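You operate a simulated robot arm through the tools that you are given. There is no shell and no other tool. Be economical: measure what you need, move in short steps, check, and stop when the job is done.

You are at the controls of a simulated two-armed robot. One attempt, no reset.

TASK
Fetch the tin marked lacquer and set it on the shelf of the steel bench. Then put the tin marked sealer on the shelf under the covers table. Then take the tin marked paste and leave it on the ribbed tray of the dip tank. Then switch the small switch one on. Then stack the box marked "air filter" from the top of the covers table on top of the box marked "valve seals". Then take the teal folded cloth on the top of the fine work table and put it away on the blue shelf below final work. Then take the blue cup marked sound and put it on the bench area marked pump work. Then take the measuring glass with grey band and put it on top of the yellow box marked leads. Then put the blue cup with orange band in the inside of the rinse tub. Then put the grey block with green stripe on the bench area marked sorting away on the blue shelf under the wash bench. Then take the white cup with orange band on the bench area marked sorting and put it away on the top of the rebuild table. Do these in the order given. Set down upright: tin marked lacquer, tin marked sealer, tin marked paste, measuring glass with grey band.

It is judged by the outcome, as a careful person would: the job done as asked, and still so three seconds after it is handed in. It fails if anything else is knocked over, pushed out of place, dropped, spilled or broken. A push-on lid holds only when it is set on centred and level and pressed home; a screw cap is set on level and turned clockwise until tight. Flat cloth is picked up by pressing the open fingertips on it (5 to 10 N) and closing them slowly along it; thin cloth reads only 2 to 8 mm in the jaws.

THE ROBOT
Two 7-joint arms with two-finger parallel grippers on one trunk, on a base that drives. Base frame: it is fixed to the floor where the robot stands at the start and does not move with it; the origin is under the middle of the robot, x ahead of it, y to its left, z up. Readings come in mm, degrees, newtons and seconds.
The left shoulder is at the start at [50, 168, 1107], the right one opposite. Places, roughly: bench area marked pump work [-4000, 800, 900]; blue cup marked sound [-2250, -1500, 750]; blue cup with orange band (9x9x8 cm) [-6900, -1600, 900]; blue shelf below final work [-2500, 600, 300]; blue shelf under the wash bench [-4100, -1600, 300]; box marked air filter, box marked fine filter, box [-1000, -1500, 750]; grey block with green stripe (8x5x4 cm) [-6500, 100, 900]; inside of the rinse tub [-4900, -1600, 900]; measuring glass with grey band [-4250, 250, 250]; ribbed tray of the dip tank [-1100, 200, 900]; shelf of the steel bench [100, -1700, 300]; shelf under the covers table [-900, -1700, 300]; small switch one [-100, -1800, 900]; teal folded cloth (10x7x4 cm) [-2200, -1600, 800]; tin marked paste [0, -1500, 250]; top of the rebuild table [-8500, 2700, 900]; white cup with orange band (9x9x8 cm) [-5600, 200, 900]; yellow box marked leads [-6500, 250, 1000]. Payload 1.57 kg a hand.
The TCP of each hand is the grasp point between the finger pads, 30 mm short of the fingertips. In the tool frame z runs along the fingers and y along their closing line. Largest opening 80 mm; finger width 17, thickness 12; the body of the gripper, 40 by 82 mm, starts 80 mm behind the TCP.
Orientation is told as [roll, pitch, yaw] about the base's x, y, z axes, in that order, counted from this pose: with the fingers straight down and closing along the base's y, the tool's x points along the base's -x, its y along +y and its z along -z.

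THE INTERFACE
- The arms move only by the tool move_arm. It takes "left_motion", "right_motion" or both (then of equal length, played together; a hand with none holds still); each is a list of rows, each an object (a shift or turn left out is 0, a gripper value left out holds the last) with "offset": the shift along the tool's x, y, z in mm, a list of three; "delta_rot": the turn, a rotation vector about the tool's x, y, z in degrees, a list of three; "fingers": the gripper command, from -1 (fully open) to 1 (shut), values between in proportion. In form: [{"offset": [tx, ty, tz], "delta_rot": [rx, ry, rz], "fingers": fingers}, ...]. A call has 1 to 10 rows; each row is the pose to reach, as a shift and turn from the pose commanded when the call began, along the tool's axes at that moment. A row lasts 0.2 s, in which the tool goes at most 50 mm and 8.6 degrees; a call with a longer step from one row to the next is refused whole, and so is a gripper value outside its range. A pose out of reach is approached as far as the arm can. The call stops where the force on the tool passes 40 N (or 10 N more than at its start, if that is more) or the arm is blocked; 0.2 s more then pass. The fingers move at their own pace (about 45 mm/s each) and stop on an object; they squeeze with about 36 N. The grip force told is the motor's: it shows also when the fingers shut on nothing. Time passes only in rows, and 0.2 s behind the last, so rows that repeat a pose let the fingers close. It gives the time, the measured TCP pose, the force on the tool (base axes), the opening and the grip force at its end, in the units of the frame above (readings bear some noise), with the torque about the TCP (base axes, N m) and any sound that the robot's microphone picked up.
- Cameras (640 x 400 px; columns grow to the right, rows downward): "scene" is now at [102.8, -16.2, 1317.4]; the picture's right is [-0.32, -0.95, 0.00], its down [-0.52, 0.18, -0.83] and it looks along [0.79, -0.27, -0.55] (base axes); focal length 273 px, centre (320, 200). "left" rides on the left gripper at [72, 7, -122] in its tool frame; the picture's right is [-0.09, 1.00, 0.00], its down [-0.84, -0.08, -0.54] and it looks along [-0.54, -0.05, 0.84] (tool axes); focal length 238 px, centre (320, 200). "right" rides on the right gripper at [72, -7, -122] in its tool frame; the picture's right is [0.09, 1.00, 0.00], its down [-0.84, 0.08, -0.54] and it looks along [-0.54, 0.05, 0.84] (tool axes); focal length 238 px, centre (320, 200). There is no depth. A picture from a camera that has moved, and an enlarged one, comes with that camera's place and axes in the base frame and with its lens. The place of the scene camera against the robot may be out by one fixed shift of up to 25 mm in any direction.
- camera(camera): a new picture of that camera. The clock stands still meanwhile.
- move_column(by): slides the trunk up (or, below 0, down) by that many mm; the arms and the scene camera ride with it, the base frame stays. It gives what a move gives, with no picture.
- base_move(legs): drives the robot by 1 to 6 legs, each [ahead, left, turn to the left] in mm, mm and degrees, along the robot's own axes; the way and the turn of a leg run together, so that a leg with both is an arc; at most 1500 mm and 180 degrees a leg. The arms and the cameras ride along, it lands a little off, and it stops where it bumps. It gives what a move gives.
- turn_head(pan, tilt): turns the head with the scene camera to pan (to the left, within 80 degrees either way) and tilt (down, from -29 to 69), counted from straight ahead of the robot. It gives what a move gives.
- zoom(camera, box): a new picture of the part [left, top, right, bottom] of that camera's present view, enlarged. The clock stands still meanwhile.
- close_job(): hands the job in; it is judged then, once.

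Go step by step. Nothing tells you exact positions but the pictures and the camera data: compare them with the known pose of the tool, close in by small moves and look again before you grip or let go. The budget is 535 turns and 336 pictures, counting those below and the enlarged ones. Unless the task says otherwise, let go and move clear before handing in.

The tools are called after "Emit:" as a command line: name --argument value ..., lists and objects as JSON in quotes. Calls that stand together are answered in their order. move_arm: Moves the arms, as the interface text tells. Its arguments: {"type":"object","properties":{"left_motion":{"type":"array","items":{"type":"object","properties":{"offset":{"type":"array","items":{"type":"number"}},"delta_rot":{"type":"array","items":{"type":"number"}},"fingers":{"type":"number"}}}},"right_motion":{"type":"array","items":{"type":"object","properties":{"offset":{"type":"array","items":{"type":"number"}},"delta_rot":{"type":"array","items":{"type":"number"}},"fingers":{"type":"number"}}}}},"required":[]} The other tools are called the same way: move_column (by) slides the trunk up or down; base_move (legs) drives the base; turn_head (pan, tilt) turns the head that bears the scene camera; camera (camera) takes a picture; zoom (camera, box) takes an enlarged picture of a part of a camera's view; close_job () hands the job in.

At the start:

```text
time_s: 0.0
left_eef_pos: [284.2, -7.0, 1155.4]
left_tcp_rot: [-0.1, 0.0, 0.0]
left_contact_force: [-0.7, -0.1, 0.0]
left_wrist_torque: [0.0, -0.01, -0.01]
left_width: 79.8
left_finger_force: 0.3
right_eef_pos: [277.3, -304.0, 1155.5]
right_tcp_rot: [0.1, 0.0, -0.1]
right_contact_force: [0.1, 0.2, 0.2]
right_wrist_torque: [-0.01, 0.01, -0.03]
right_width: 80.3
right_finger_force: 0.1
trunk travel left (down, up): [-275.0, 168.0]
robot x, y, heading: [3.6, -2.4, -0.1]
head pan, tilt: [-18.6, 33.6]
```

scene: 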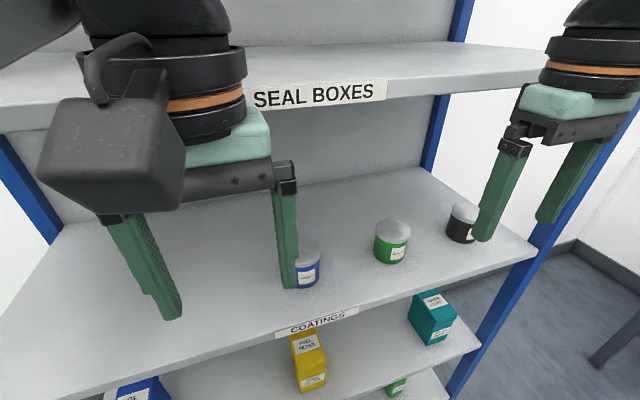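
right: 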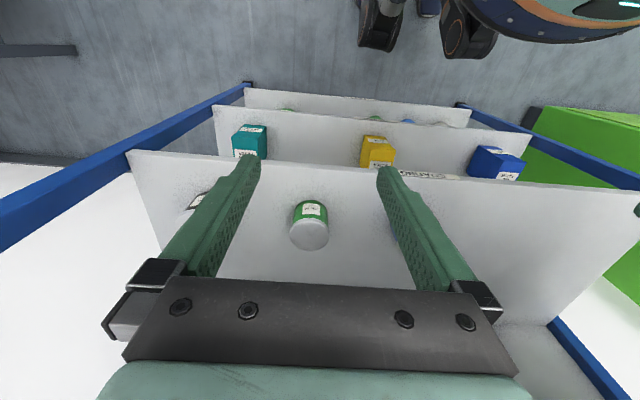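
left: 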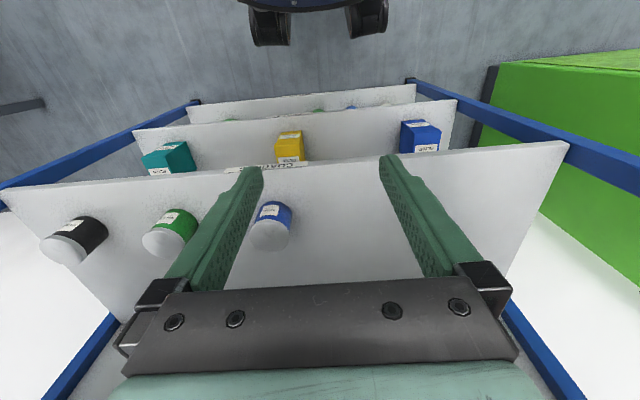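

I see a rack in front with three tins on the "coatings" shelf and boxes below. I first read the labels.

Emit:
zoom --camera "scene" --box '[280, 190, 500, 330]'

Emit:
zoom --camera "left" --box '[20, 180, 320, 280]'

```text
2.86 times, centred on (390, 260) of scene
camera zoom: at [102.8, -16.2, 1317.4], right [-0.32, -0.95, 0.0], down [-0.52, 0.18, -0.83], along [0.79, -0.27, -0.55], focal length 780 px, centre (120, 29)
```

zoom: 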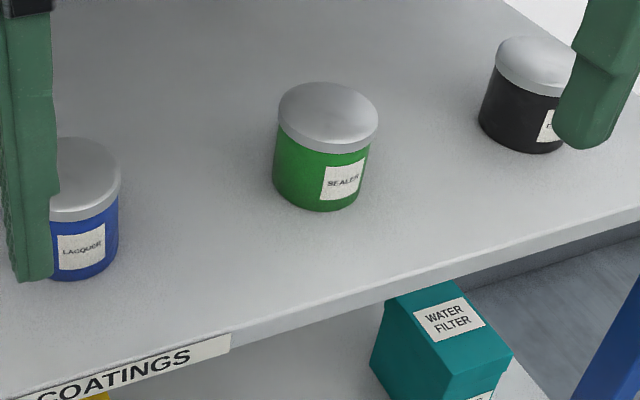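

```text
2.13 times, centred on (170, 230) of left
camera zoom: at [213.2, 0.0, 1278.1], right [0.09, 1.0, 0.0], down [0.84, -0.08, 0.54], along [0.54, -0.05, -0.84], focal length 508 px, centre (640, 136)
```

zoom: 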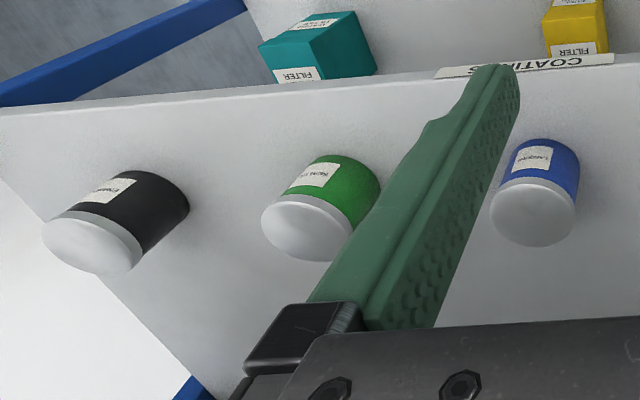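

The tins: blue = lacquer at about (480,-110), green = sealer (475,-303), lid tops near z 966. I'll use the left hand for lacquer, tilted 45 degrees forward, and approach first.

Emit:
move_arm --left_motion '[{"offset": [0, -18, 20], "delta_rot": [0, -8, 0], "fingers": -1}, {"offset": [0, -36, 40], "delta_rot": [0, -16, 0]}, {"offset": [0, -54, 60], "delta_rot": [0, -24, 0]}, {"offset": [0, -72, 80], "delta_rot": [0, -32, 0]}, {"offset": [0, -90, 100], "delta_rot": [0, -40, 0]}, {"offset": [0, -106, 100], "delta_rot": [0, -45, 0]}, {"offset": [0, -106, 100], "delta_rot": [0, -45, 0]}]'

Emit:
camera --camera "left"

Emit:
camera --camera "scene"

```text
time_s: 1.3
left_eef_pos: [290.6, -102.6, 1058.9]
left_tcp_rot: [-0.2, -43.1, 1.1]
left_contact_force: [0.7, 0.1, 0.0]
left_wrist_torque: [0.01, -0.01, 0.04]
left_width: 80.1
left_finger_force: 0.1
right_eef_pos: [276.1, -304.2, 1157.0]
right_tcp_rot: [-0.1, -0.1, -0.1]
right_contact_force: [0.1, 0.2, -0.6]
right_wrist_torque: [0.0, 0.0, 0.05]
right_width: 79.8
right_finger_force: 0.0
trunk travel left (down, up): [-275.0, 168.0]
robot x, y, heading: [-1.0, 2.2, -0.1]
head pan, tilt: [-18.6, 33.6]
stopped in row 6 (left hand): the force on the tool passed its limit (the readings are from after the stop); the commanded pose is now the measured one
```

```text
330 pictures are left
camera left: at [155.5, -97.6, 1100.1], right [0.05, 1.0, 0.06], down [0.24, -0.07, 0.97], along [0.97, -0.04, -0.25], focal length 238 px, centre (320, 200)
```

left: 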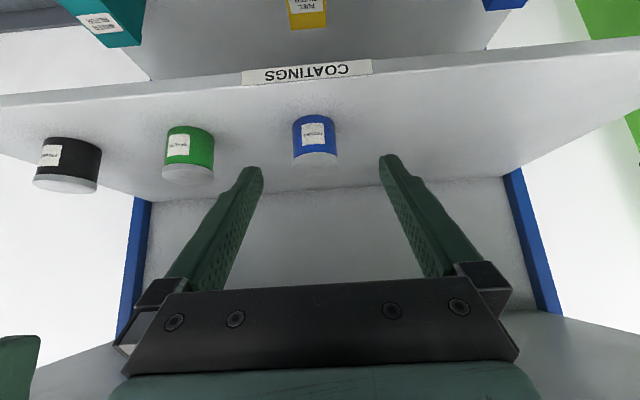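

```text
329 pictures are left
camera scene: at [102.8, -16.0, 1317.4], right [-0.32, -0.95, 0.0], down [-0.52, 0.18, -0.83], along [0.79, -0.27, -0.55], focal length 273 px, centre (320, 200)
```

scene: 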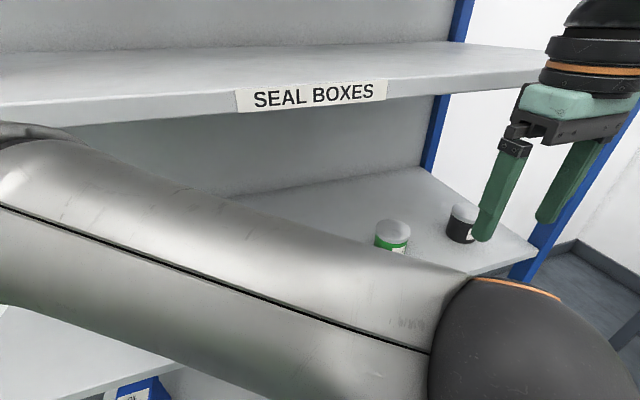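

The tilt brought the forearm close to something. I'll back the base off to give room and look again.

Emit:
base_move --legs '[[-220, 0, 0]]'

Emit:
camera --camera "scene"

Emit:
camera --camera "left"

```text
time_s: 3.0
left_eef_pos: [77.1, -104.0, 1058.6]
left_tcp_rot: [0.0, -42.9, 0.8]
left_contact_force: [1.1, 0.0, -0.3]
left_wrist_torque: [-0.02, -0.01, -0.02]
left_width: 80.0
left_finger_force: 0.0
right_eef_pos: [62.8, -303.5, 1154.7]
right_tcp_rot: [0.0, -0.1, -0.2]
right_contact_force: [-0.6, 0.4, 0.0]
right_wrist_torque: [-0.01, 0.01, 0.0]
right_width: 80.2
right_finger_force: 0.1
trunk travel left (down, up): [-275.0, 168.0]
robot x, y, heading: [-211.2, 2.4, -0.5]
head pan, tilt: [-18.6, 33.6]
```

```text
328 pictures are left
camera scene: at [-111.1, -16.2, 1317.5], right [-0.32, -0.95, 0.0], down [-0.52, 0.18, -0.83], along [0.79, -0.27, -0.55], focal length 273 px, centre (320, 200)
```

scene: 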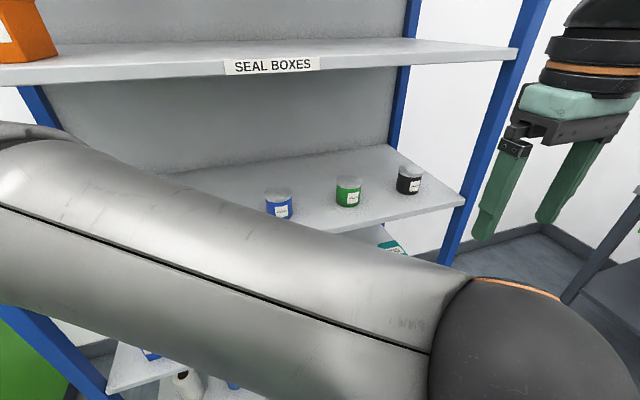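

```text
327 pictures are left
camera left: at [-58.4, -97.8, 1100.0], right [0.05, 1.0, 0.06], down [0.24, -0.07, 0.97], along [0.97, -0.04, -0.25], focal length 238 px, centre (320, 200)
```

left: 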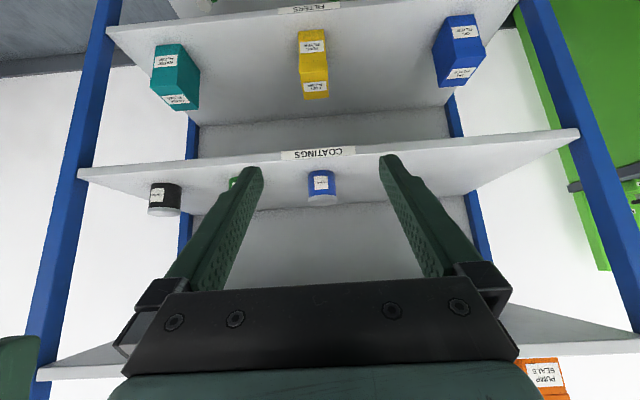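

I'll bring the left hand forward and down to tin height, still clear of the shelf.

Emit:
move_arm --left_motion '[{"offset": [-13, -2, 39]}, {"offset": [-26, -3, 78]}, {"offset": [-40, -5, 118]}, {"offset": [-53, -7, 157]}, {"offset": [-67, -8, 197]}, {"offset": [-80, -10, 236]}, {"offset": [-80, -10, 236]}]'

Emit:
camera --camera "scene"

Emit:
camera --camera "left"

```text
time_s: 4.6
left_eef_pos: [298.2, -109.6, 941.5]
left_tcp_rot: [0.0, -43.0, 0.6]
left_contact_force: [-0.4, 0.2, -0.8]
left_wrist_torque: [-0.01, 0.02, 0.01]
left_width: 79.9
left_finger_force: 0.0
right_eef_pos: [64.0, -304.5, 1155.4]
right_tcp_rot: [0.0, 0.0, -0.2]
right_contact_force: [0.2, 0.5, 0.8]
right_wrist_torque: [0.02, 0.02, 0.01]
right_width: 79.9
right_finger_force: 0.1
trunk travel left (down, up): [-275.0, 168.0]
robot x, y, heading: [-215.5, 1.4, -0.0]
head pan, tilt: [-18.6, 33.6]
```

```text
326 pictures are left
camera scene: at [-110.6, -16.2, 1317.4], right [-0.32, -0.95, 0.0], down [-0.52, 0.18, -0.83], along [0.79, -0.27, -0.55], focal length 273 px, centre (320, 200)
```

scene: 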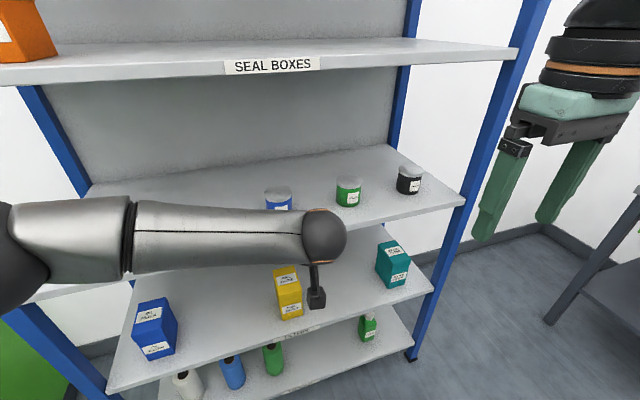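

```text
325 pictures are left
camera left: at [162.8, -103.3, 982.5], right [0.05, 1.0, 0.06], down [0.24, -0.07, 0.97], along [0.97, -0.04, -0.25], focal length 238 px, centre (320, 200)
```

left: 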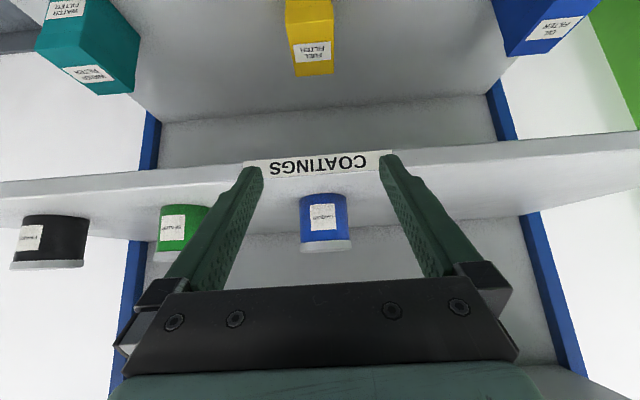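

Shelf is at z≈900, the lacquer tin spans 900–967 at about (475,-111). I drive 90 forward, then check.

Emit:
base_move --legs '[[90, 0, 0]]'

Emit:
camera --camera "left"

```text
time_s: 5.7
left_eef_pos: [387.3, -108.2, 942.1]
left_tcp_rot: [-0.1, -43.0, 0.9]
left_contact_force: [0.3, 0.7, 1.9]
left_wrist_torque: [-0.03, 0.02, 0.0]
left_width: 80.3
left_finger_force: 0.1
right_eef_pos: [152.2, -302.3, 1155.7]
right_tcp_rot: [0.1, 0.0, 0.0]
right_contact_force: [-0.2, -0.3, 0.0]
right_wrist_torque: [0.01, 0.02, 0.0]
right_width: 80.4
right_finger_force: 0.2
trunk travel left (down, up): [-275.0, 168.0]
robot x, y, heading: [-122.1, 0.2, -0.0]
head pan, tilt: [-18.6, 33.6]
```

```text
324 pictures are left
camera left: at [252.8, -103.1, 982.4], right [0.05, 1.0, 0.06], down [0.24, -0.07, 0.97], along [0.97, -0.04, -0.25], focal length 238 px, centre (320, 200)
```

left: 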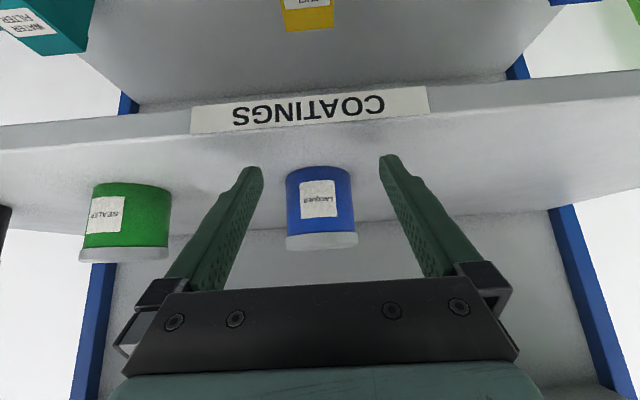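

Aligned. I move in to straddle the tin.

Emit:
move_arm --left_motion '[{"offset": [-16, -3, 16]}, {"offset": [-31, -3, 32]}, {"offset": [-46, -3, 47]}, {"offset": [-61, -3, 63]}, {"offset": [-61, -3, 63]}]'

Emit:
camera --camera "left"

```text
time_s: 6.9
left_eef_pos: [476.2, -107.8, 935.5]
left_tcp_rot: [0.0, -42.9, 0.8]
left_contact_force: [0.4, 0.0, -0.3]
left_wrist_torque: [-0.01, -0.01, 0.0]
left_width: 79.8
left_finger_force: 0.0
right_eef_pos: [153.8, -304.3, 1156.2]
right_tcp_rot: [0.1, -0.1, -0.1]
right_contact_force: [0.7, 0.9, 0.2]
right_wrist_torque: [-0.01, -0.01, -0.02]
right_width: 79.8
right_finger_force: 0.0
trunk travel left (down, up): [-275.0, 168.0]
robot x, y, heading: [-124.2, 0.5, -0.1]
head pan, tilt: [-18.6, 33.6]
```

```text
323 pictures are left
camera left: at [340.6, -103.1, 976.8], right [0.05, 1.0, 0.06], down [0.24, -0.07, 0.97], along [0.97, -0.04, -0.25], focal length 238 px, centre (320, 200)
```

left: 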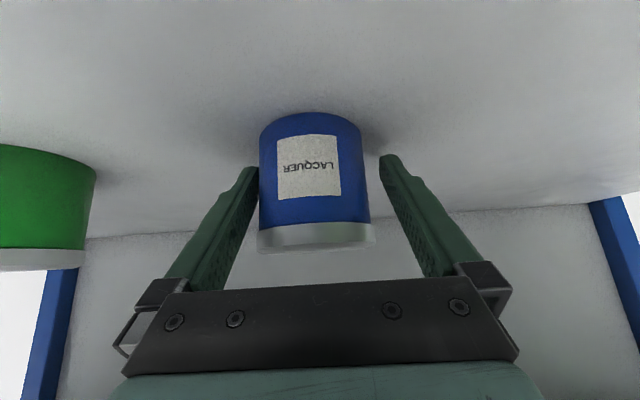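

Emit:
move_arm --left_motion '[{"offset": [0, -3, 0]}, {"offset": [0, -3, 0], "fingers": 1}, {"offset": [0, -3, 0], "fingers": 1}, {"offset": [0, -3, 0], "fingers": 1}, {"offset": [0, -3, 0], "fingers": 1}]'

```text
time_s: 8.1
left_eef_pos: [474.9, -110.9, 936.7]
left_tcp_rot: [-0.1, -43.1, 0.9]
left_contact_force: [1.3, 0.2, 2.0]
left_wrist_torque: [0.01, 0.03, 0.0]
left_width: 66.2
left_finger_force: 35.5
right_eef_pos: [152.0, -304.3, 1156.5]
right_tcp_rot: [0.1, 0.0, -0.2]
right_contact_force: [-0.7, 0.4, -0.9]
right_wrist_torque: [-0.02, -0.01, 0.0]
right_width: 80.0
right_finger_force: 0.0
trunk travel left (down, up): [-275.0, 168.0]
robot x, y, heading: [-120.7, 1.9, 0.1]
head pan, tilt: [-18.6, 33.6]
```

Gripped at 66 mm. I lift and draw out.

Emit:
move_arm --left_motion '[{"offset": [-13, 0, -15]}, {"offset": [-27, 0, -29]}, {"offset": [-5, 0, -50]}, {"offset": [17, 0, -70]}, {"offset": [39, 0, -91]}, {"offset": [61, 0, -111]}, {"offset": [83, 0, -131]}, {"offset": [83, 0, -131]}]'

Emit:
camera --camera "left"

```text
time_s: 9.9
left_eef_pos: [324.7, -114.9, 977.1]
left_tcp_rot: [-0.1, -42.9, 1.0]
left_contact_force: [-1.1, -0.2, -1.9]
left_wrist_torque: [-0.01, 0.03, -0.03]
left_width: 66.2
left_finger_force: 36.4
right_eef_pos: [154.1, -303.6, 1155.0]
right_tcp_rot: [0.0, 0.1, -0.1]
right_contact_force: [0.0, -0.6, 0.1]
right_wrist_torque: [0.06, 0.0, 0.02]
right_width: 80.0
right_finger_force: 0.1
trunk travel left (down, up): [-275.0, 168.0]
robot x, y, heading: [-126.8, -0.0, 0.1]
head pan, tilt: [-18.6, 33.6]
```

```text
322 pictures are left
camera left: at [189.9, -109.1, 1018.8], right [0.05, 1.0, 0.06], down [0.24, -0.07, 0.97], along [0.97, -0.04, -0.25], focal length 238 px, centre (320, 200)
```

left: 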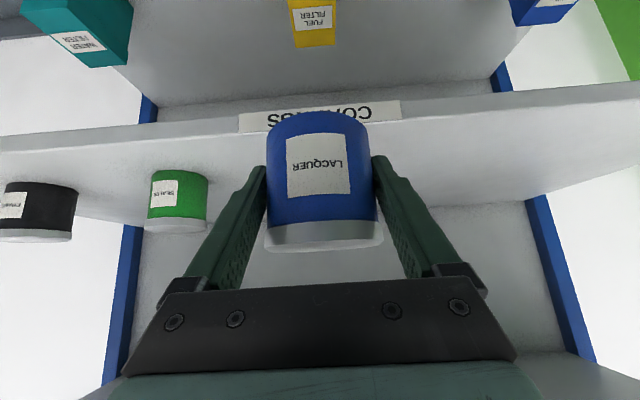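

I back off a bit, turn right to face the steel bench, and look.

Emit:
base_move --legs '[[-150, 0, 0], [0, 0, -90]]'

Emit:
turn_head --pan 0 --tilt 25

Emit:
camera --camera "scene"

Emit:
camera --camera "left"

```text
time_s: 15.1
left_eef_pos: [-384.3, -447.7, 976.8]
left_tcp_rot: [0.0, -43.0, -89.0]
left_contact_force: [-0.4, 1.4, -1.8]
left_wrist_torque: [0.01, 0.01, -0.02]
left_width: 66.0
left_finger_force: 36.0
right_eef_pos: [-575.2, -276.8, 1156.1]
right_tcp_rot: [-0.1, -0.2, -90.0]
right_contact_force: [-0.4, 0.2, 0.2]
right_wrist_torque: [0.0, 0.0, -0.01]
right_width: 79.9
right_finger_force: 0.2
trunk travel left (down, up): [-275.0, 168.0]
robot x, y, heading: [-270.7, 2.4, -89.8]
head pan, tilt: [-18.6, 33.6]
```

```text
time_s: 15.9
left_eef_pos: [-385.8, -448.5, 977.1]
left_tcp_rot: [0.0, -43.0, -89.0]
left_contact_force: [-0.4, -0.1, -1.9]
left_wrist_torque: [0.01, -0.01, -0.01]
left_width: 66.2
left_finger_force: 35.8
right_eef_pos: [-574.9, -277.6, 1156.3]
right_tcp_rot: [0.0, 0.0, -90.0]
right_contact_force: [-0.7, -0.1, -0.2]
right_wrist_torque: [0.0, 0.01, -0.02]
right_width: 80.2
right_finger_force: 0.0
trunk travel left (down, up): [-275.0, 168.0]
robot x, y, heading: [-270.2, 2.4, -89.9]
head pan, tilt: [0.0, 25.0]
```

```text
321 pictures are left
camera scene: at [-292.9, -119.9, 1330.9], right [-1.0, 0.0, 0.0], down [0.0, 0.42, -0.91], along [0.0, -0.91, -0.42], focal length 273 px, centre (320, 200)
```

scene: 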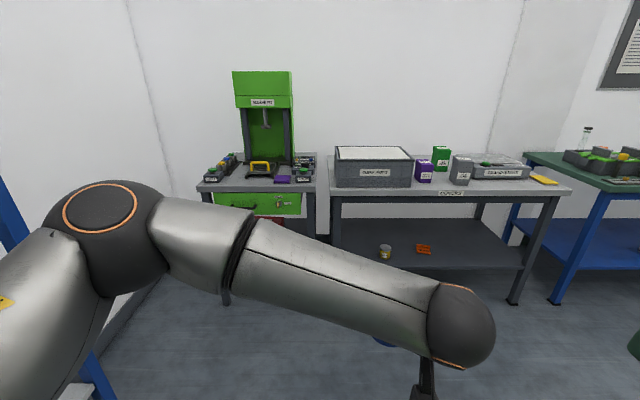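

```text
320 pictures are left
camera left: at [-380.1, -312.2, 1018.7], right [1.0, -0.05, 0.06], down [-0.07, -0.24, 0.97], along [-0.03, -0.97, -0.25], focal length 238 px, centre (320, 200)
```

left: 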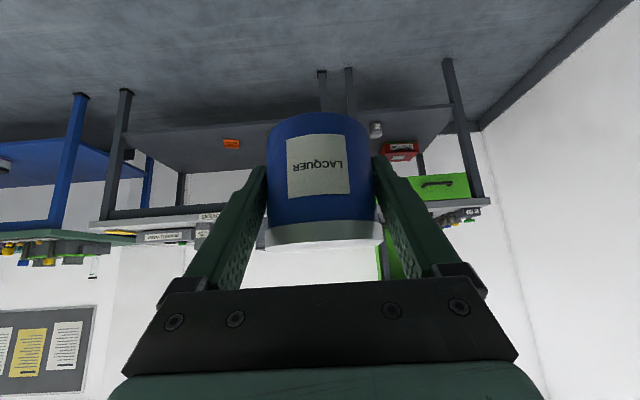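

Emit:
zoom --camera "scene" --box '[180, 130, 380, 255]'

Emit:
zoom --camera "scene" --box '[320, 130, 600, 305]'

Emit:
zoom --camera "left" --box '[80, 40, 500, 260]'

```text
3.20 times, centred on (280, 192) of scene
camera zoom: at [-292.9, -119.9, 1330.9], right [-1.0, 0.0, 0.0], down [0.0, 0.42, -0.91], along [0.0, -0.91, -0.42], focal length 874 px, centre (448, 224)
```

zoom: 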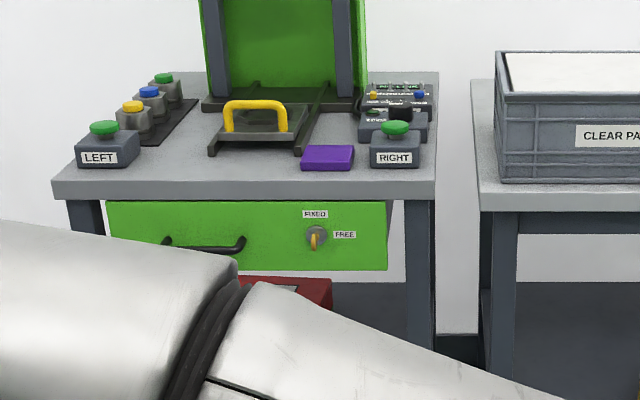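

```text
2.29 times, centred on (460, 218) of scene
camera zoom: at [-292.9, -119.9, 1330.9], right [-1.0, 0.0, 0.0], down [0.0, 0.42, -0.91], along [0.0, -0.91, -0.42], focal length 624 px, centre (0, 160)
```

zoom: 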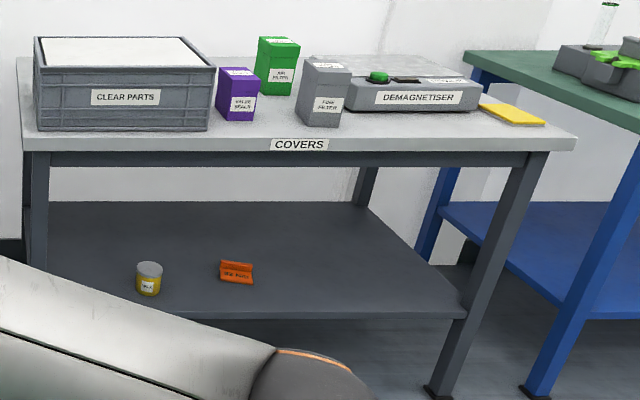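

```text
1.52 times, centred on (290, 150) of left
camera zoom: at [-380.1, -312.2, 1018.7], right [1.0, -0.05, 0.06], down [-0.07, -0.24, 0.97], along [-0.03, -0.97, -0.25], focal length 363 px, centre (366, 276)
```

zoom: 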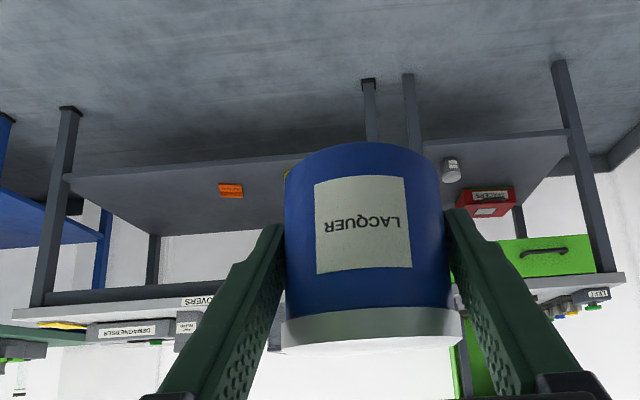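

The steel bench spans x -277..270, front edge y ≈ -1260, shelf around z 360, with a white tin at about (-108,-1430). I'll place lacquer near (100,-1380). Driving in front and lowering the trunk.

Emit:
base_move --legs '[[650, 0, 0], [0, 350, 0]]'

Emit:
move_column --by -270

Emit:
camera --camera "scene"

Emit:
camera --camera "left"

Emit:
camera --camera "right"

```text
time_s: 21.4
left_eef_pos: [-40.8, -1097.4, 977.7]
left_tcp_rot: [-0.2, -43.0, -89.8]
left_contact_force: [0.4, -0.3, -1.8]
left_wrist_torque: [0.02, -0.01, 0.01]
left_width: 65.8
left_finger_force: 35.7
right_eef_pos: [-227.8, -922.2, 1155.4]
right_tcp_rot: [0.0, -0.1, -90.8]
right_contact_force: [-0.1, 0.1, 0.0]
right_wrist_torque: [-0.02, 0.03, 0.0]
right_width: 80.0
right_finger_force: 0.1
trunk travel left (down, up): [-275.0, 168.0]
robot x, y, heading: [76.3, -648.6, -90.4]
head pan, tilt: [0.0, 25.0]
```

```text
time_s: 24.1
left_eef_pos: [-39.4, -1096.7, 706.8]
left_tcp_rot: [0.1, -43.0, -89.9]
left_contact_force: [-0.9, -0.3, -2.4]
left_wrist_torque: [0.0, 0.04, -0.03]
left_width: 65.9
left_finger_force: 36.2
right_eef_pos: [-227.3, -921.6, 886.2]
right_tcp_rot: [0.1, -0.1, -90.8]
right_contact_force: [-0.5, 0.3, -0.2]
right_wrist_torque: [-0.02, 0.0, 0.02]
right_width: 80.1
right_finger_force: 0.0
trunk travel left (down, up): [-5.0, 438.0]
robot x, y, heading: [81.0, -648.9, -90.9]
head pan, tilt: [0.0, 25.0]
```

```text
316 pictures are left
camera scene: at [56.4, -769.4, 1061.0], right [-1.0, 0.01, 0.0], down [0.01, 0.42, -0.91], along [-0.01, -0.91, -0.42], focal length 273 px, centre (320, 200)
```

scene: 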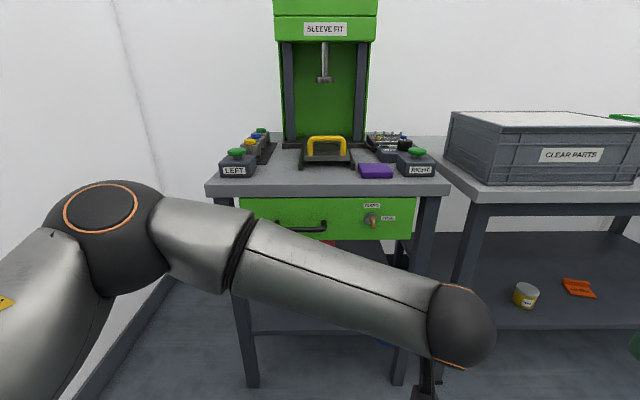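

```text
315 pictures are left
camera left: at [-33.3, -960.2, 748.7], right [1.0, -0.06, 0.06], down [-0.08, -0.24, 0.97], along [-0.05, -0.97, -0.25], focal length 238 px, centre (320, 200)
```

left: 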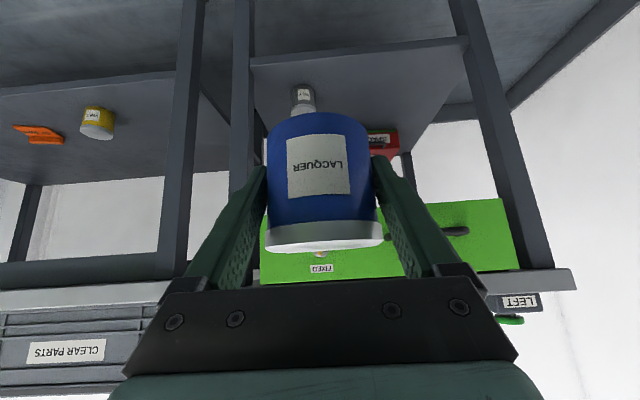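

```text
314 pictures are left
camera right: at [-233.5, -851.5, 1006.6], right [1.0, 0.08, 0.0], down [0.07, -0.84, 0.54], along [0.04, -0.54, -0.84], focal length 238 px, centre (320, 200)
```

right: 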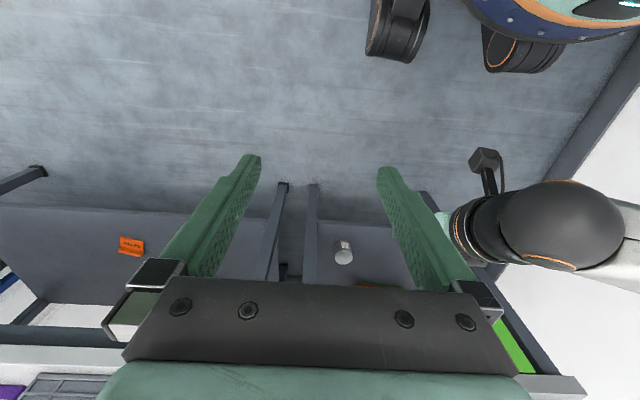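

The shelf front edge is near y ≈ -1350 to -1400 at z ≈ 300–350. I lower the tin in front of the bench before reaching in.

Emit:
move_arm --left_motion '[{"offset": [17, 14, 31]}, {"offset": [34, 28, 62]}, {"offset": [51, 42, 93]}, {"offset": [68, 57, 124]}, {"offset": [86, 71, 155]}, {"offset": [103, 85, 186]}, {"offset": [120, 100, 216]}, {"offset": [120, 100, 216]}]'

Emit:
camera --camera "left"

Emit:
camera --camera "scene"

```text
time_s: 25.9
left_eef_pos: [59.5, -1153.4, 470.8]
left_tcp_rot: [-0.1, -43.0, -89.9]
left_contact_force: [0.0, 0.1, -2.2]
left_wrist_torque: [0.05, 0.01, -0.01]
left_width: 65.7
left_finger_force: 35.9
right_eef_pos: [-227.7, -922.9, 885.1]
right_tcp_rot: [0.0, 0.1, -90.8]
right_contact_force: [-0.8, 0.2, -0.1]
right_wrist_torque: [0.01, -0.03, -0.01]
right_width: 80.1
right_finger_force: 0.0
trunk travel left (down, up): [-5.0, 438.0]
robot x, y, heading: [83.3, -650.8, -90.9]
head pan, tilt: [0.0, 25.0]
```

```text
313 pictures are left
camera left: at [67.2, -1017.3, 512.4], right [1.0, -0.06, 0.06], down [-0.08, -0.24, 0.97], along [-0.05, -0.97, -0.25], focal length 238 px, centre (320, 200)
```

left: 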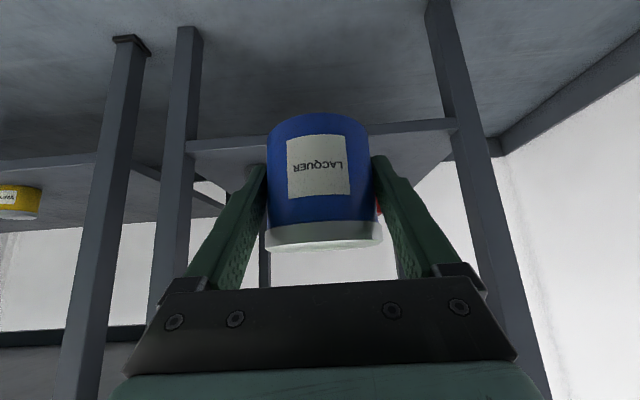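

```text
312 pictures are left
camera scene: at [56.4, -769.5, 1060.9], right [-1.0, 0.01, 0.0], down [0.01, 0.42, -0.91], along [-0.01, -0.91, -0.42], focal length 273 px, centre (320, 200)
```

scene: 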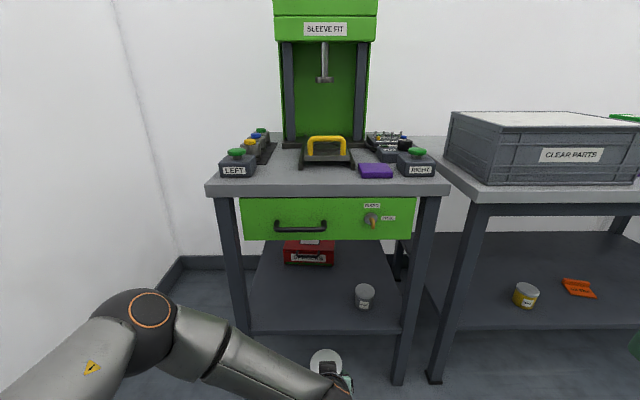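

Now the geometry is clear: shelf top z≈309, front edge y≈-1397, x from -182 to 276. I drive in 255 and check.

Emit:
base_move --legs '[[255, 40, 1]]'

Emit:
camera --camera "left"

Emit:
camera --camera "scene"

```text
time_s: 27.8
left_eef_pos: [113.1, -1410.5, 471.6]
left_tcp_rot: [0.0, -43.0, -88.4]
left_contact_force: [0.5, 0.4, -1.5]
left_wrist_torque: [0.05, -0.01, 0.02]
left_width: 66.0
left_finger_force: 35.5
right_eef_pos: [-181.3, -1185.2, 885.2]
right_tcp_rot: [-0.1, -0.1, -89.4]
right_contact_force: [-0.6, -1.0, -0.3]
right_wrist_torque: [0.0, 0.0, 0.0]
right_width: 80.0
right_finger_force: 0.0
trunk travel left (down, up): [-5.0, 438.0]
robot x, y, heading: [117.3, -904.7, -89.2]
head pan, tilt: [0.0, 25.0]
```

```text
311 pictures are left
camera left: at [116.0, -1273.2, 512.8], right [1.0, -0.04, 0.06], down [-0.07, -0.24, 0.97], along [-0.02, -0.97, -0.25], focal length 238 px, centre (320, 200)
```

left: 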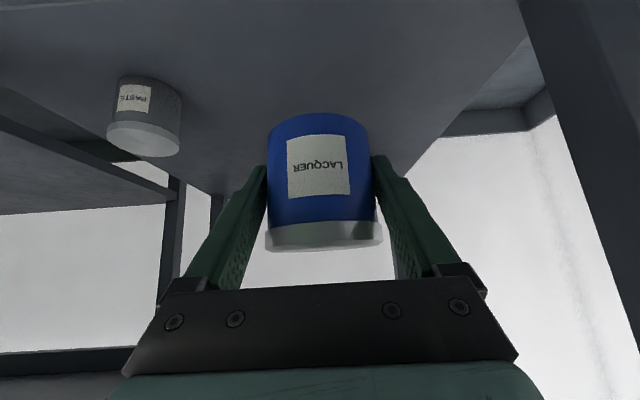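

```text
310 pictures are left
camera scene: at [99.8, -1025.2, 1060.9], right [-1.0, -0.01, 0.0], down [-0.01, 0.42, -0.91], along [0.01, -0.91, -0.42], focal length 273 px, centre (320, 200)
```

scene: 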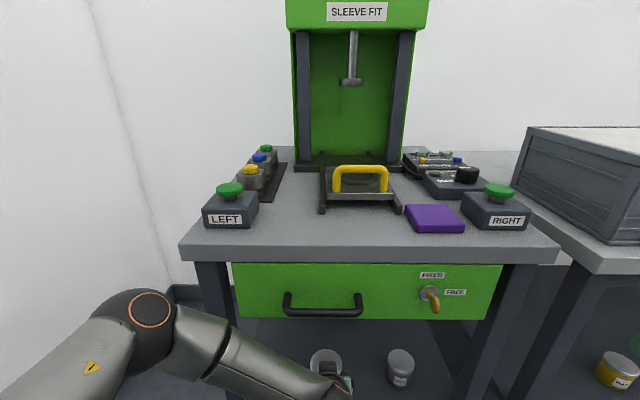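

The white tin is the paste. I lower lacquer to just above the shelf.

Emit:
move_arm --left_motion '[{"offset": [6, 0, 30]}, {"offset": [12, 0, 61]}, {"offset": [18, 0, 91]}, {"offset": [25, 0, 122]}, {"offset": [30, 0, 128]}, {"offset": [33, 0, 131]}, {"offset": [33, 0, 131]}]'

Emit:
camera --camera "left"

```text
time_s: 29.4
left_eef_pos: [114.0, -1475.0, 353.5]
left_tcp_rot: [0.0, -43.0, -88.5]
left_contact_force: [-0.4, 0.2, -2.3]
left_wrist_torque: [0.02, 0.01, -0.01]
left_width: 66.2
left_finger_force: 35.9
right_eef_pos: [-180.3, -1186.0, 886.6]
right_tcp_rot: [0.1, 0.0, -89.4]
right_contact_force: [0.2, 0.7, 0.8]
right_wrist_torque: [0.0, -0.02, 0.03]
right_width: 80.4
right_finger_force: 0.1
trunk travel left (down, up): [-5.0, 438.0]
robot x, y, heading: [122.2, -902.2, -89.3]
head pan, tilt: [0.0, 25.0]
```

```text
309 pictures are left
camera left: at [117.7, -1338.1, 393.8], right [1.0, -0.04, 0.06], down [-0.07, -0.24, 0.97], along [-0.02, -0.97, -0.25], focal length 238 px, centre (320, 200)
```

left: 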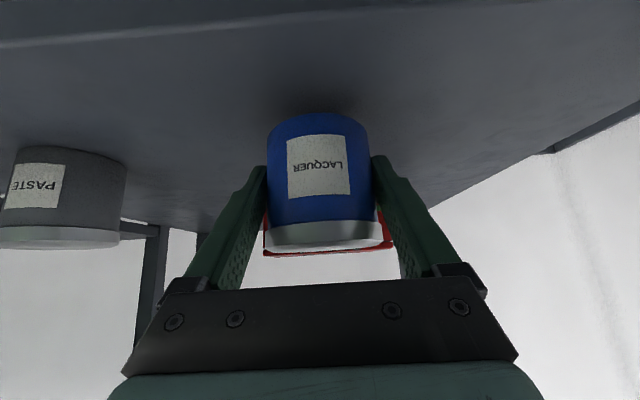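

Emit:
move_arm --left_motion '[{"offset": [2, 0, 2.2]}, {"offset": [4, 0, 4.4]}, {"offset": [5, 0, 5.8]}, {"offset": [5, 0, 5.8]}]'

```text
time_s: 30.4
left_eef_pos: [114.9, -1476.0, 345.7]
left_tcp_rot: [-0.1, -43.0, -88.4]
left_contact_force: [-0.5, 0.1, -1.5]
left_wrist_torque: [0.03, 0.0, 0.01]
left_width: 66.0
left_finger_force: 36.4
right_eef_pos: [-182.2, -1185.9, 885.8]
right_tcp_rot: [-0.1, 0.0, -89.5]
right_contact_force: [-0.9, 0.1, -0.6]
right_wrist_torque: [-0.02, -0.01, 0.0]
right_width: 79.9
right_finger_force: 0.0
trunk travel left (down, up): [-5.0, 438.0]
robot x, y, heading: [119.7, -903.7, -89.4]
head pan, tilt: [0.0, 25.0]
```

Emit:
move_arm --left_motion '[{"offset": [1.4, 0, 1.5]}, {"offset": [2.7, 0, 2.9]}, {"offset": [4.1, 0, 4.4]}, {"offset": [5.4, 0, 5.8]}, {"offset": [6.8, 0, 7.3]}]'

```text
time_s: 31.6
left_eef_pos: [114.8, -1475.7, 335.7]
left_tcp_rot: [0.0, -43.0, -88.4]
left_contact_force: [0.0, 0.3, -0.2]
left_wrist_torque: [-0.01, -0.09, 0.06]
left_width: 65.9
left_finger_force: 36.0
right_eef_pos: [-179.8, -1184.9, 884.9]
right_tcp_rot: [-0.1, -0.1, -89.3]
right_contact_force: [-0.6, 0.1, 0.3]
right_wrist_torque: [0.02, 0.02, 0.02]
right_width: 79.8
right_finger_force: 0.0
trunk travel left (down, up): [-5.0, 438.0]
robot x, y, heading: [116.3, -902.9, -89.3]
head pan, tilt: [0.0, 25.0]
```

Weight reading drops to zero, so it is just touching. One more millimetre, then release.

Emit:
move_arm --left_motion '[{"offset": [0.7, 0, 0.8]}, {"offset": [0.7, 0, 0.8]}]'

Emit:
zoom --camera "left" --box '[220, 80, 420, 280]'

```text
time_s: 32.2
left_eef_pos: [113.4, -1477.0, 336.8]
left_tcp_rot: [0.1, -43.0, -88.5]
left_contact_force: [0.7, 1.2, 6.6]
left_wrist_torque: [0.15, -0.24, 0.07]
left_width: 66.1
left_finger_force: 36.6
right_eef_pos: [-179.5, -1186.6, 885.8]
right_tcp_rot: [0.1, 0.0, -89.4]
right_contact_force: [-0.5, 0.5, 0.9]
right_wrist_torque: [0.0, 0.04, -0.03]
right_width: 80.3
right_finger_force: 0.1
trunk travel left (down, up): [-5.0, 438.0]
robot x, y, heading: [118.0, -904.3, -89.3]
head pan, tilt: [0.0, 25.0]
```

```text
2.00 times, centred on (320, 180) of left
camera zoom: at [117.6, -1339.4, 377.3], right [1.0, -0.04, 0.06], down [-0.07, -0.24, 0.97], along [-0.02, -0.97, -0.24], focal length 477 px, centre (320, 240)
```

zoom: 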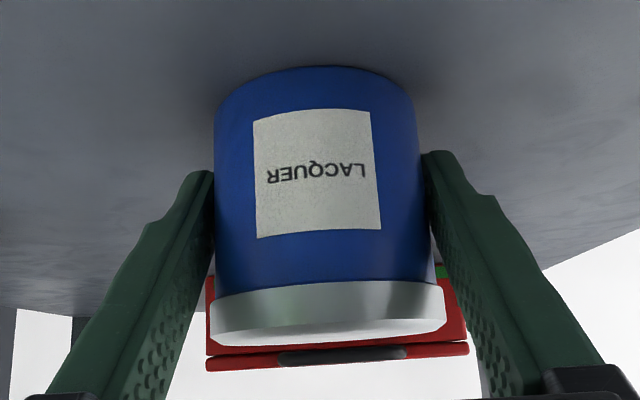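

Contact confirmed. Release and back out.

Emit:
move_arm --left_motion '[{"fingers": -1}, {"fingers": -1}, {"fingers": -1}, {"offset": [6, 0, -8]}, {"offset": [24, 0, -31]}, {"offset": [46, 0, -58]}, {"offset": [70, 0, -85]}, {"offset": [94, 0, -112]}]'

Emit:
camera --camera "left"

```text
time_s: 34.0
left_eef_pos: [114.5, -1346.8, 359.7]
left_tcp_rot: [-0.2, -44.9, -87.3]
left_contact_force: [-0.1, -1.5, 0.2]
left_wrist_torque: [0.12, 0.01, -0.07]
left_width: 80.1
left_finger_force: 0.1
right_eef_pos: [-180.9, -1185.8, 886.3]
right_tcp_rot: [-0.1, -0.1, -89.5]
right_contact_force: [0.6, 0.6, 0.2]
right_wrist_torque: [0.0, 0.0, 0.01]
right_width: 80.3
right_finger_force: 0.1
trunk travel left (down, up): [-5.0, 438.0]
robot x, y, heading: [117.1, -905.0, -89.1]
head pan, tilt: [0.0, 25.0]
stopped in row 8 (left hand): the force on the tool passed its limit (the readings are from after the stop); the commanded pose is now the measured one
```

```text
307 pictures are left
camera left: at [115.6, -1209.5, 396.2], right [1.0, -0.02, 0.06], down [-0.07, -0.21, 0.97], along [-0.01, -0.98, -0.21], focal length 238 px, centre (320, 200)
```

left: 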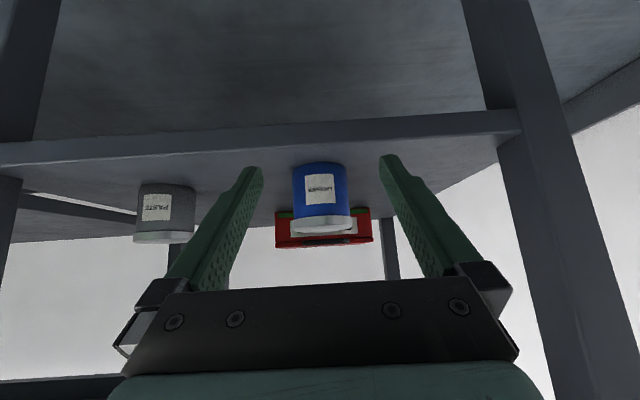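

Lacquer is standing upright. Back out, raise the trunk and return to the rack for the sealer.

Emit:
base_move --legs '[[-250, 0, 0], [0, -350, 0], [-460, 0, 0], [0, 0, 89]]'

Emit:
move_column --by 270

Emit:
camera --camera "left"

```text
time_s: 36.1
left_eef_pos: [97.4, -1106.1, 359.4]
left_tcp_rot: [-0.3, -45.0, -87.5]
left_contact_force: [-0.5, 0.8, 0.5]
left_wrist_torque: [-0.03, 0.01, 0.05]
left_width: 80.0
left_finger_force: 0.0
right_eef_pos: [-196.4, -943.0, 885.5]
right_tcp_rot: [0.1, 0.0, -89.7]
right_contact_force: [-0.3, -0.4, -0.5]
right_wrist_torque: [-0.02, -0.01, 0.0]
right_width: 80.2
right_finger_force: 0.1
trunk travel left (down, up): [-5.0, 438.0]
robot x, y, heading: [103.0, -667.4, -89.7]
head pan, tilt: [0.0, 25.0]
stopped in leg 2: the robot was blocked; the commanded pose is now the measured one
```

```text
time_s: 38.8
left_eef_pos: [97.2, -1104.6, 629.9]
left_tcp_rot: [-0.4, -44.9, -87.5]
left_contact_force: [-0.2, 0.5, -0.2]
left_wrist_torque: [0.04, -0.01, 0.01]
left_width: 79.8
left_finger_force: 0.1
right_eef_pos: [-196.0, -943.3, 1156.7]
right_tcp_rot: [0.0, -0.1, -89.8]
right_contact_force: [1.2, -0.8, -0.4]
right_wrist_torque: [0.03, 0.01, -0.02]
right_width: 79.9
right_finger_force: 0.1
trunk travel left (down, up): [-275.0, 168.0]
robot x, y, heading: [102.3, -665.9, -89.5]
head pan, tilt: [0.0, 25.0]
```

```text
306 pictures are left
camera left: at [98.9, -967.8, 666.2], right [1.0, -0.03, 0.06], down [-0.07, -0.21, 0.97], along [-0.01, -0.98, -0.21], focal length 238 px, centre (320, 200)
```

left: 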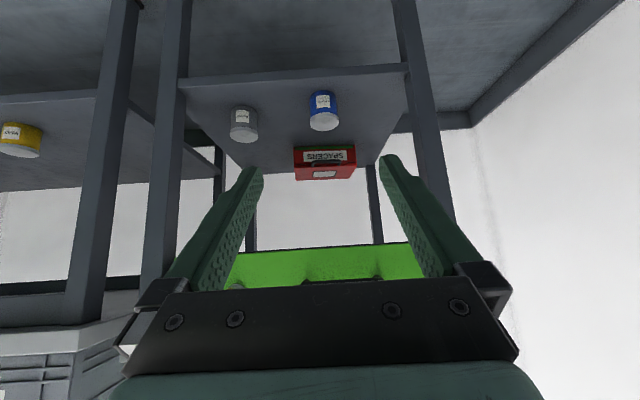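

The drive was blocked sideways; I look around to see by what.

Emit:
turn_head --pan -70 --tilt 45

Emit:
camera --camera "scene"

Emit:
turn_head --pan 10 --tilt 65

Emit:
camera --camera "scene"

```text
time_s: 40.2
left_eef_pos: [97.1, -1104.3, 630.0]
left_tcp_rot: [-0.3, -44.9, -87.5]
left_contact_force: [-1.3, 0.0, 0.0]
left_wrist_torque: [0.0, 0.0, 0.01]
left_width: 80.1
left_finger_force: 0.0
right_eef_pos: [-197.3, -942.1, 1155.9]
right_tcp_rot: [0.0, 0.0, -89.7]
right_contact_force: [-0.4, -1.0, 0.3]
right_wrist_torque: [0.02, -0.02, -0.03]
right_width: 79.9
right_finger_force: 0.0
trunk travel left (down, up): [-275.0, 168.0]
robot x, y, heading: [105.1, -661.2, -89.6]
head pan, tilt: [-70.0, 45.0]
```

```text
305 pictures are left
camera scene: at [7.5, -719.6, 1300.4], right [-0.35, 0.94, 0.0], down [0.66, 0.25, -0.71], along [-0.66, -0.25, -0.71], focal length 273 px, centre (320, 200)
```

scene: 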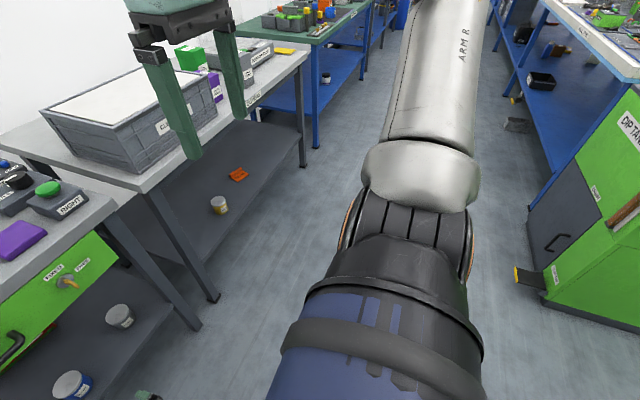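

```text
time_s: 41.8
left_eef_pos: [96.5, -1105.1, 629.1]
left_tcp_rot: [-0.4, -45.0, -87.5]
left_contact_force: [-0.2, -0.1, 0.3]
left_wrist_torque: [0.01, -0.02, 0.02]
left_width: 80.0
left_finger_force: 0.0
right_eef_pos: [-196.9, -941.8, 1155.0]
right_tcp_rot: [0.0, 0.0, -89.7]
right_contact_force: [0.5, 0.1, -0.1]
right_wrist_torque: [0.01, 0.01, 0.0]
right_width: 79.9
right_finger_force: 0.1
trunk travel left (down, up): [-275.0, 168.0]
robot x, y, heading: [106.2, -664.1, -89.9]
head pan, tilt: [10.0, 65.0]
```

```text
304 pictures are left
camera scene: at [94.6, -750.9, 1275.3], right [-0.98, -0.18, 0.0], down [-0.16, 0.89, -0.42], along [0.08, -0.42, -0.91], focal length 273 px, centre (320, 200)
```

scene: 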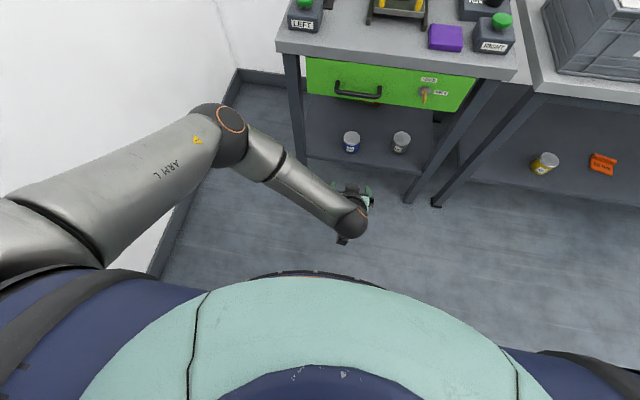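

Likely the base's rear-left was touching the rack post. I move forward a little, then right.

Emit:
base_move --legs '[[60, 0, 0], [0, -360, 0], [500, 0, 0]]'

```text
time_s: 46.1
left_eef_pos: [-270.7, -1383.4, 629.2]
left_tcp_rot: [-0.1, -44.1, -86.8]
left_contact_force: [0.6, 1.5, -0.4]
left_wrist_torque: [0.07, 0.09, 0.03]
left_width: 79.5
left_finger_force: 0.0
right_eef_pos: [-564.1, -1230.5, 1155.6]
right_tcp_rot: [-0.1, -0.1, -89.4]
right_contact_force: [-0.6, 0.2, 0.3]
right_wrist_torque: [-0.02, 0.01, 0.03]
right_width: 79.8
right_finger_force: 0.1
trunk travel left (down, up): [-275.0, 168.0]
robot x, y, heading: [-267.8, -948.5, -89.3]
head pan, tilt: [10.0, 65.0]
stopped in leg 3: the force on the tool passed its limit (the readings are from after the stop); the commanded pose is now the measured one
```

I sent the third leg with the wrong sign and the left hand touched something between the benches. I check for damage.

Emit:
camera --camera "left"

Emit:
camera --camera "scene"

```text
303 pictures are left
camera left: at [-271.1, -1246.1, 667.0], right [1.0, -0.01, 0.06], down [-0.06, -0.23, 0.97], along [0.0, -0.97, -0.23], focal length 238 px, centre (320, 200)
```

left: 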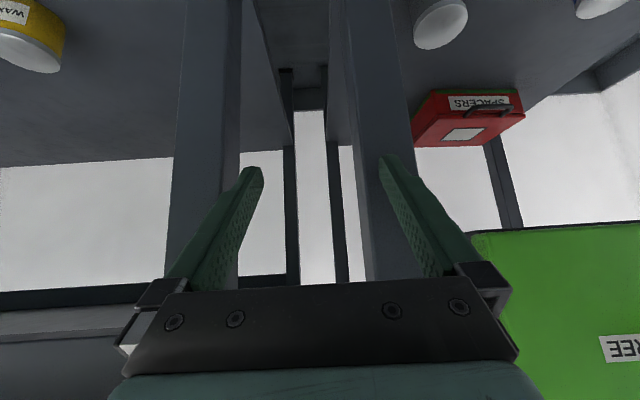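

```text
302 pictures are left
camera scene: at [-274.1, -1037.0, 1275.1], right [-0.98, -0.19, 0.0], down [-0.17, 0.89, -0.42], along [0.08, -0.42, -0.91], focal length 273 px, centre (320, 200)
```

scene: 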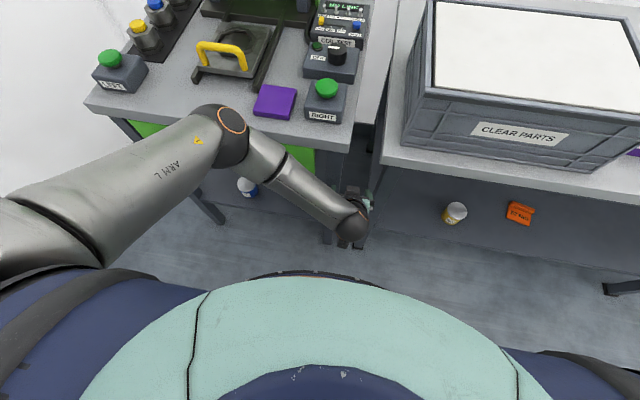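

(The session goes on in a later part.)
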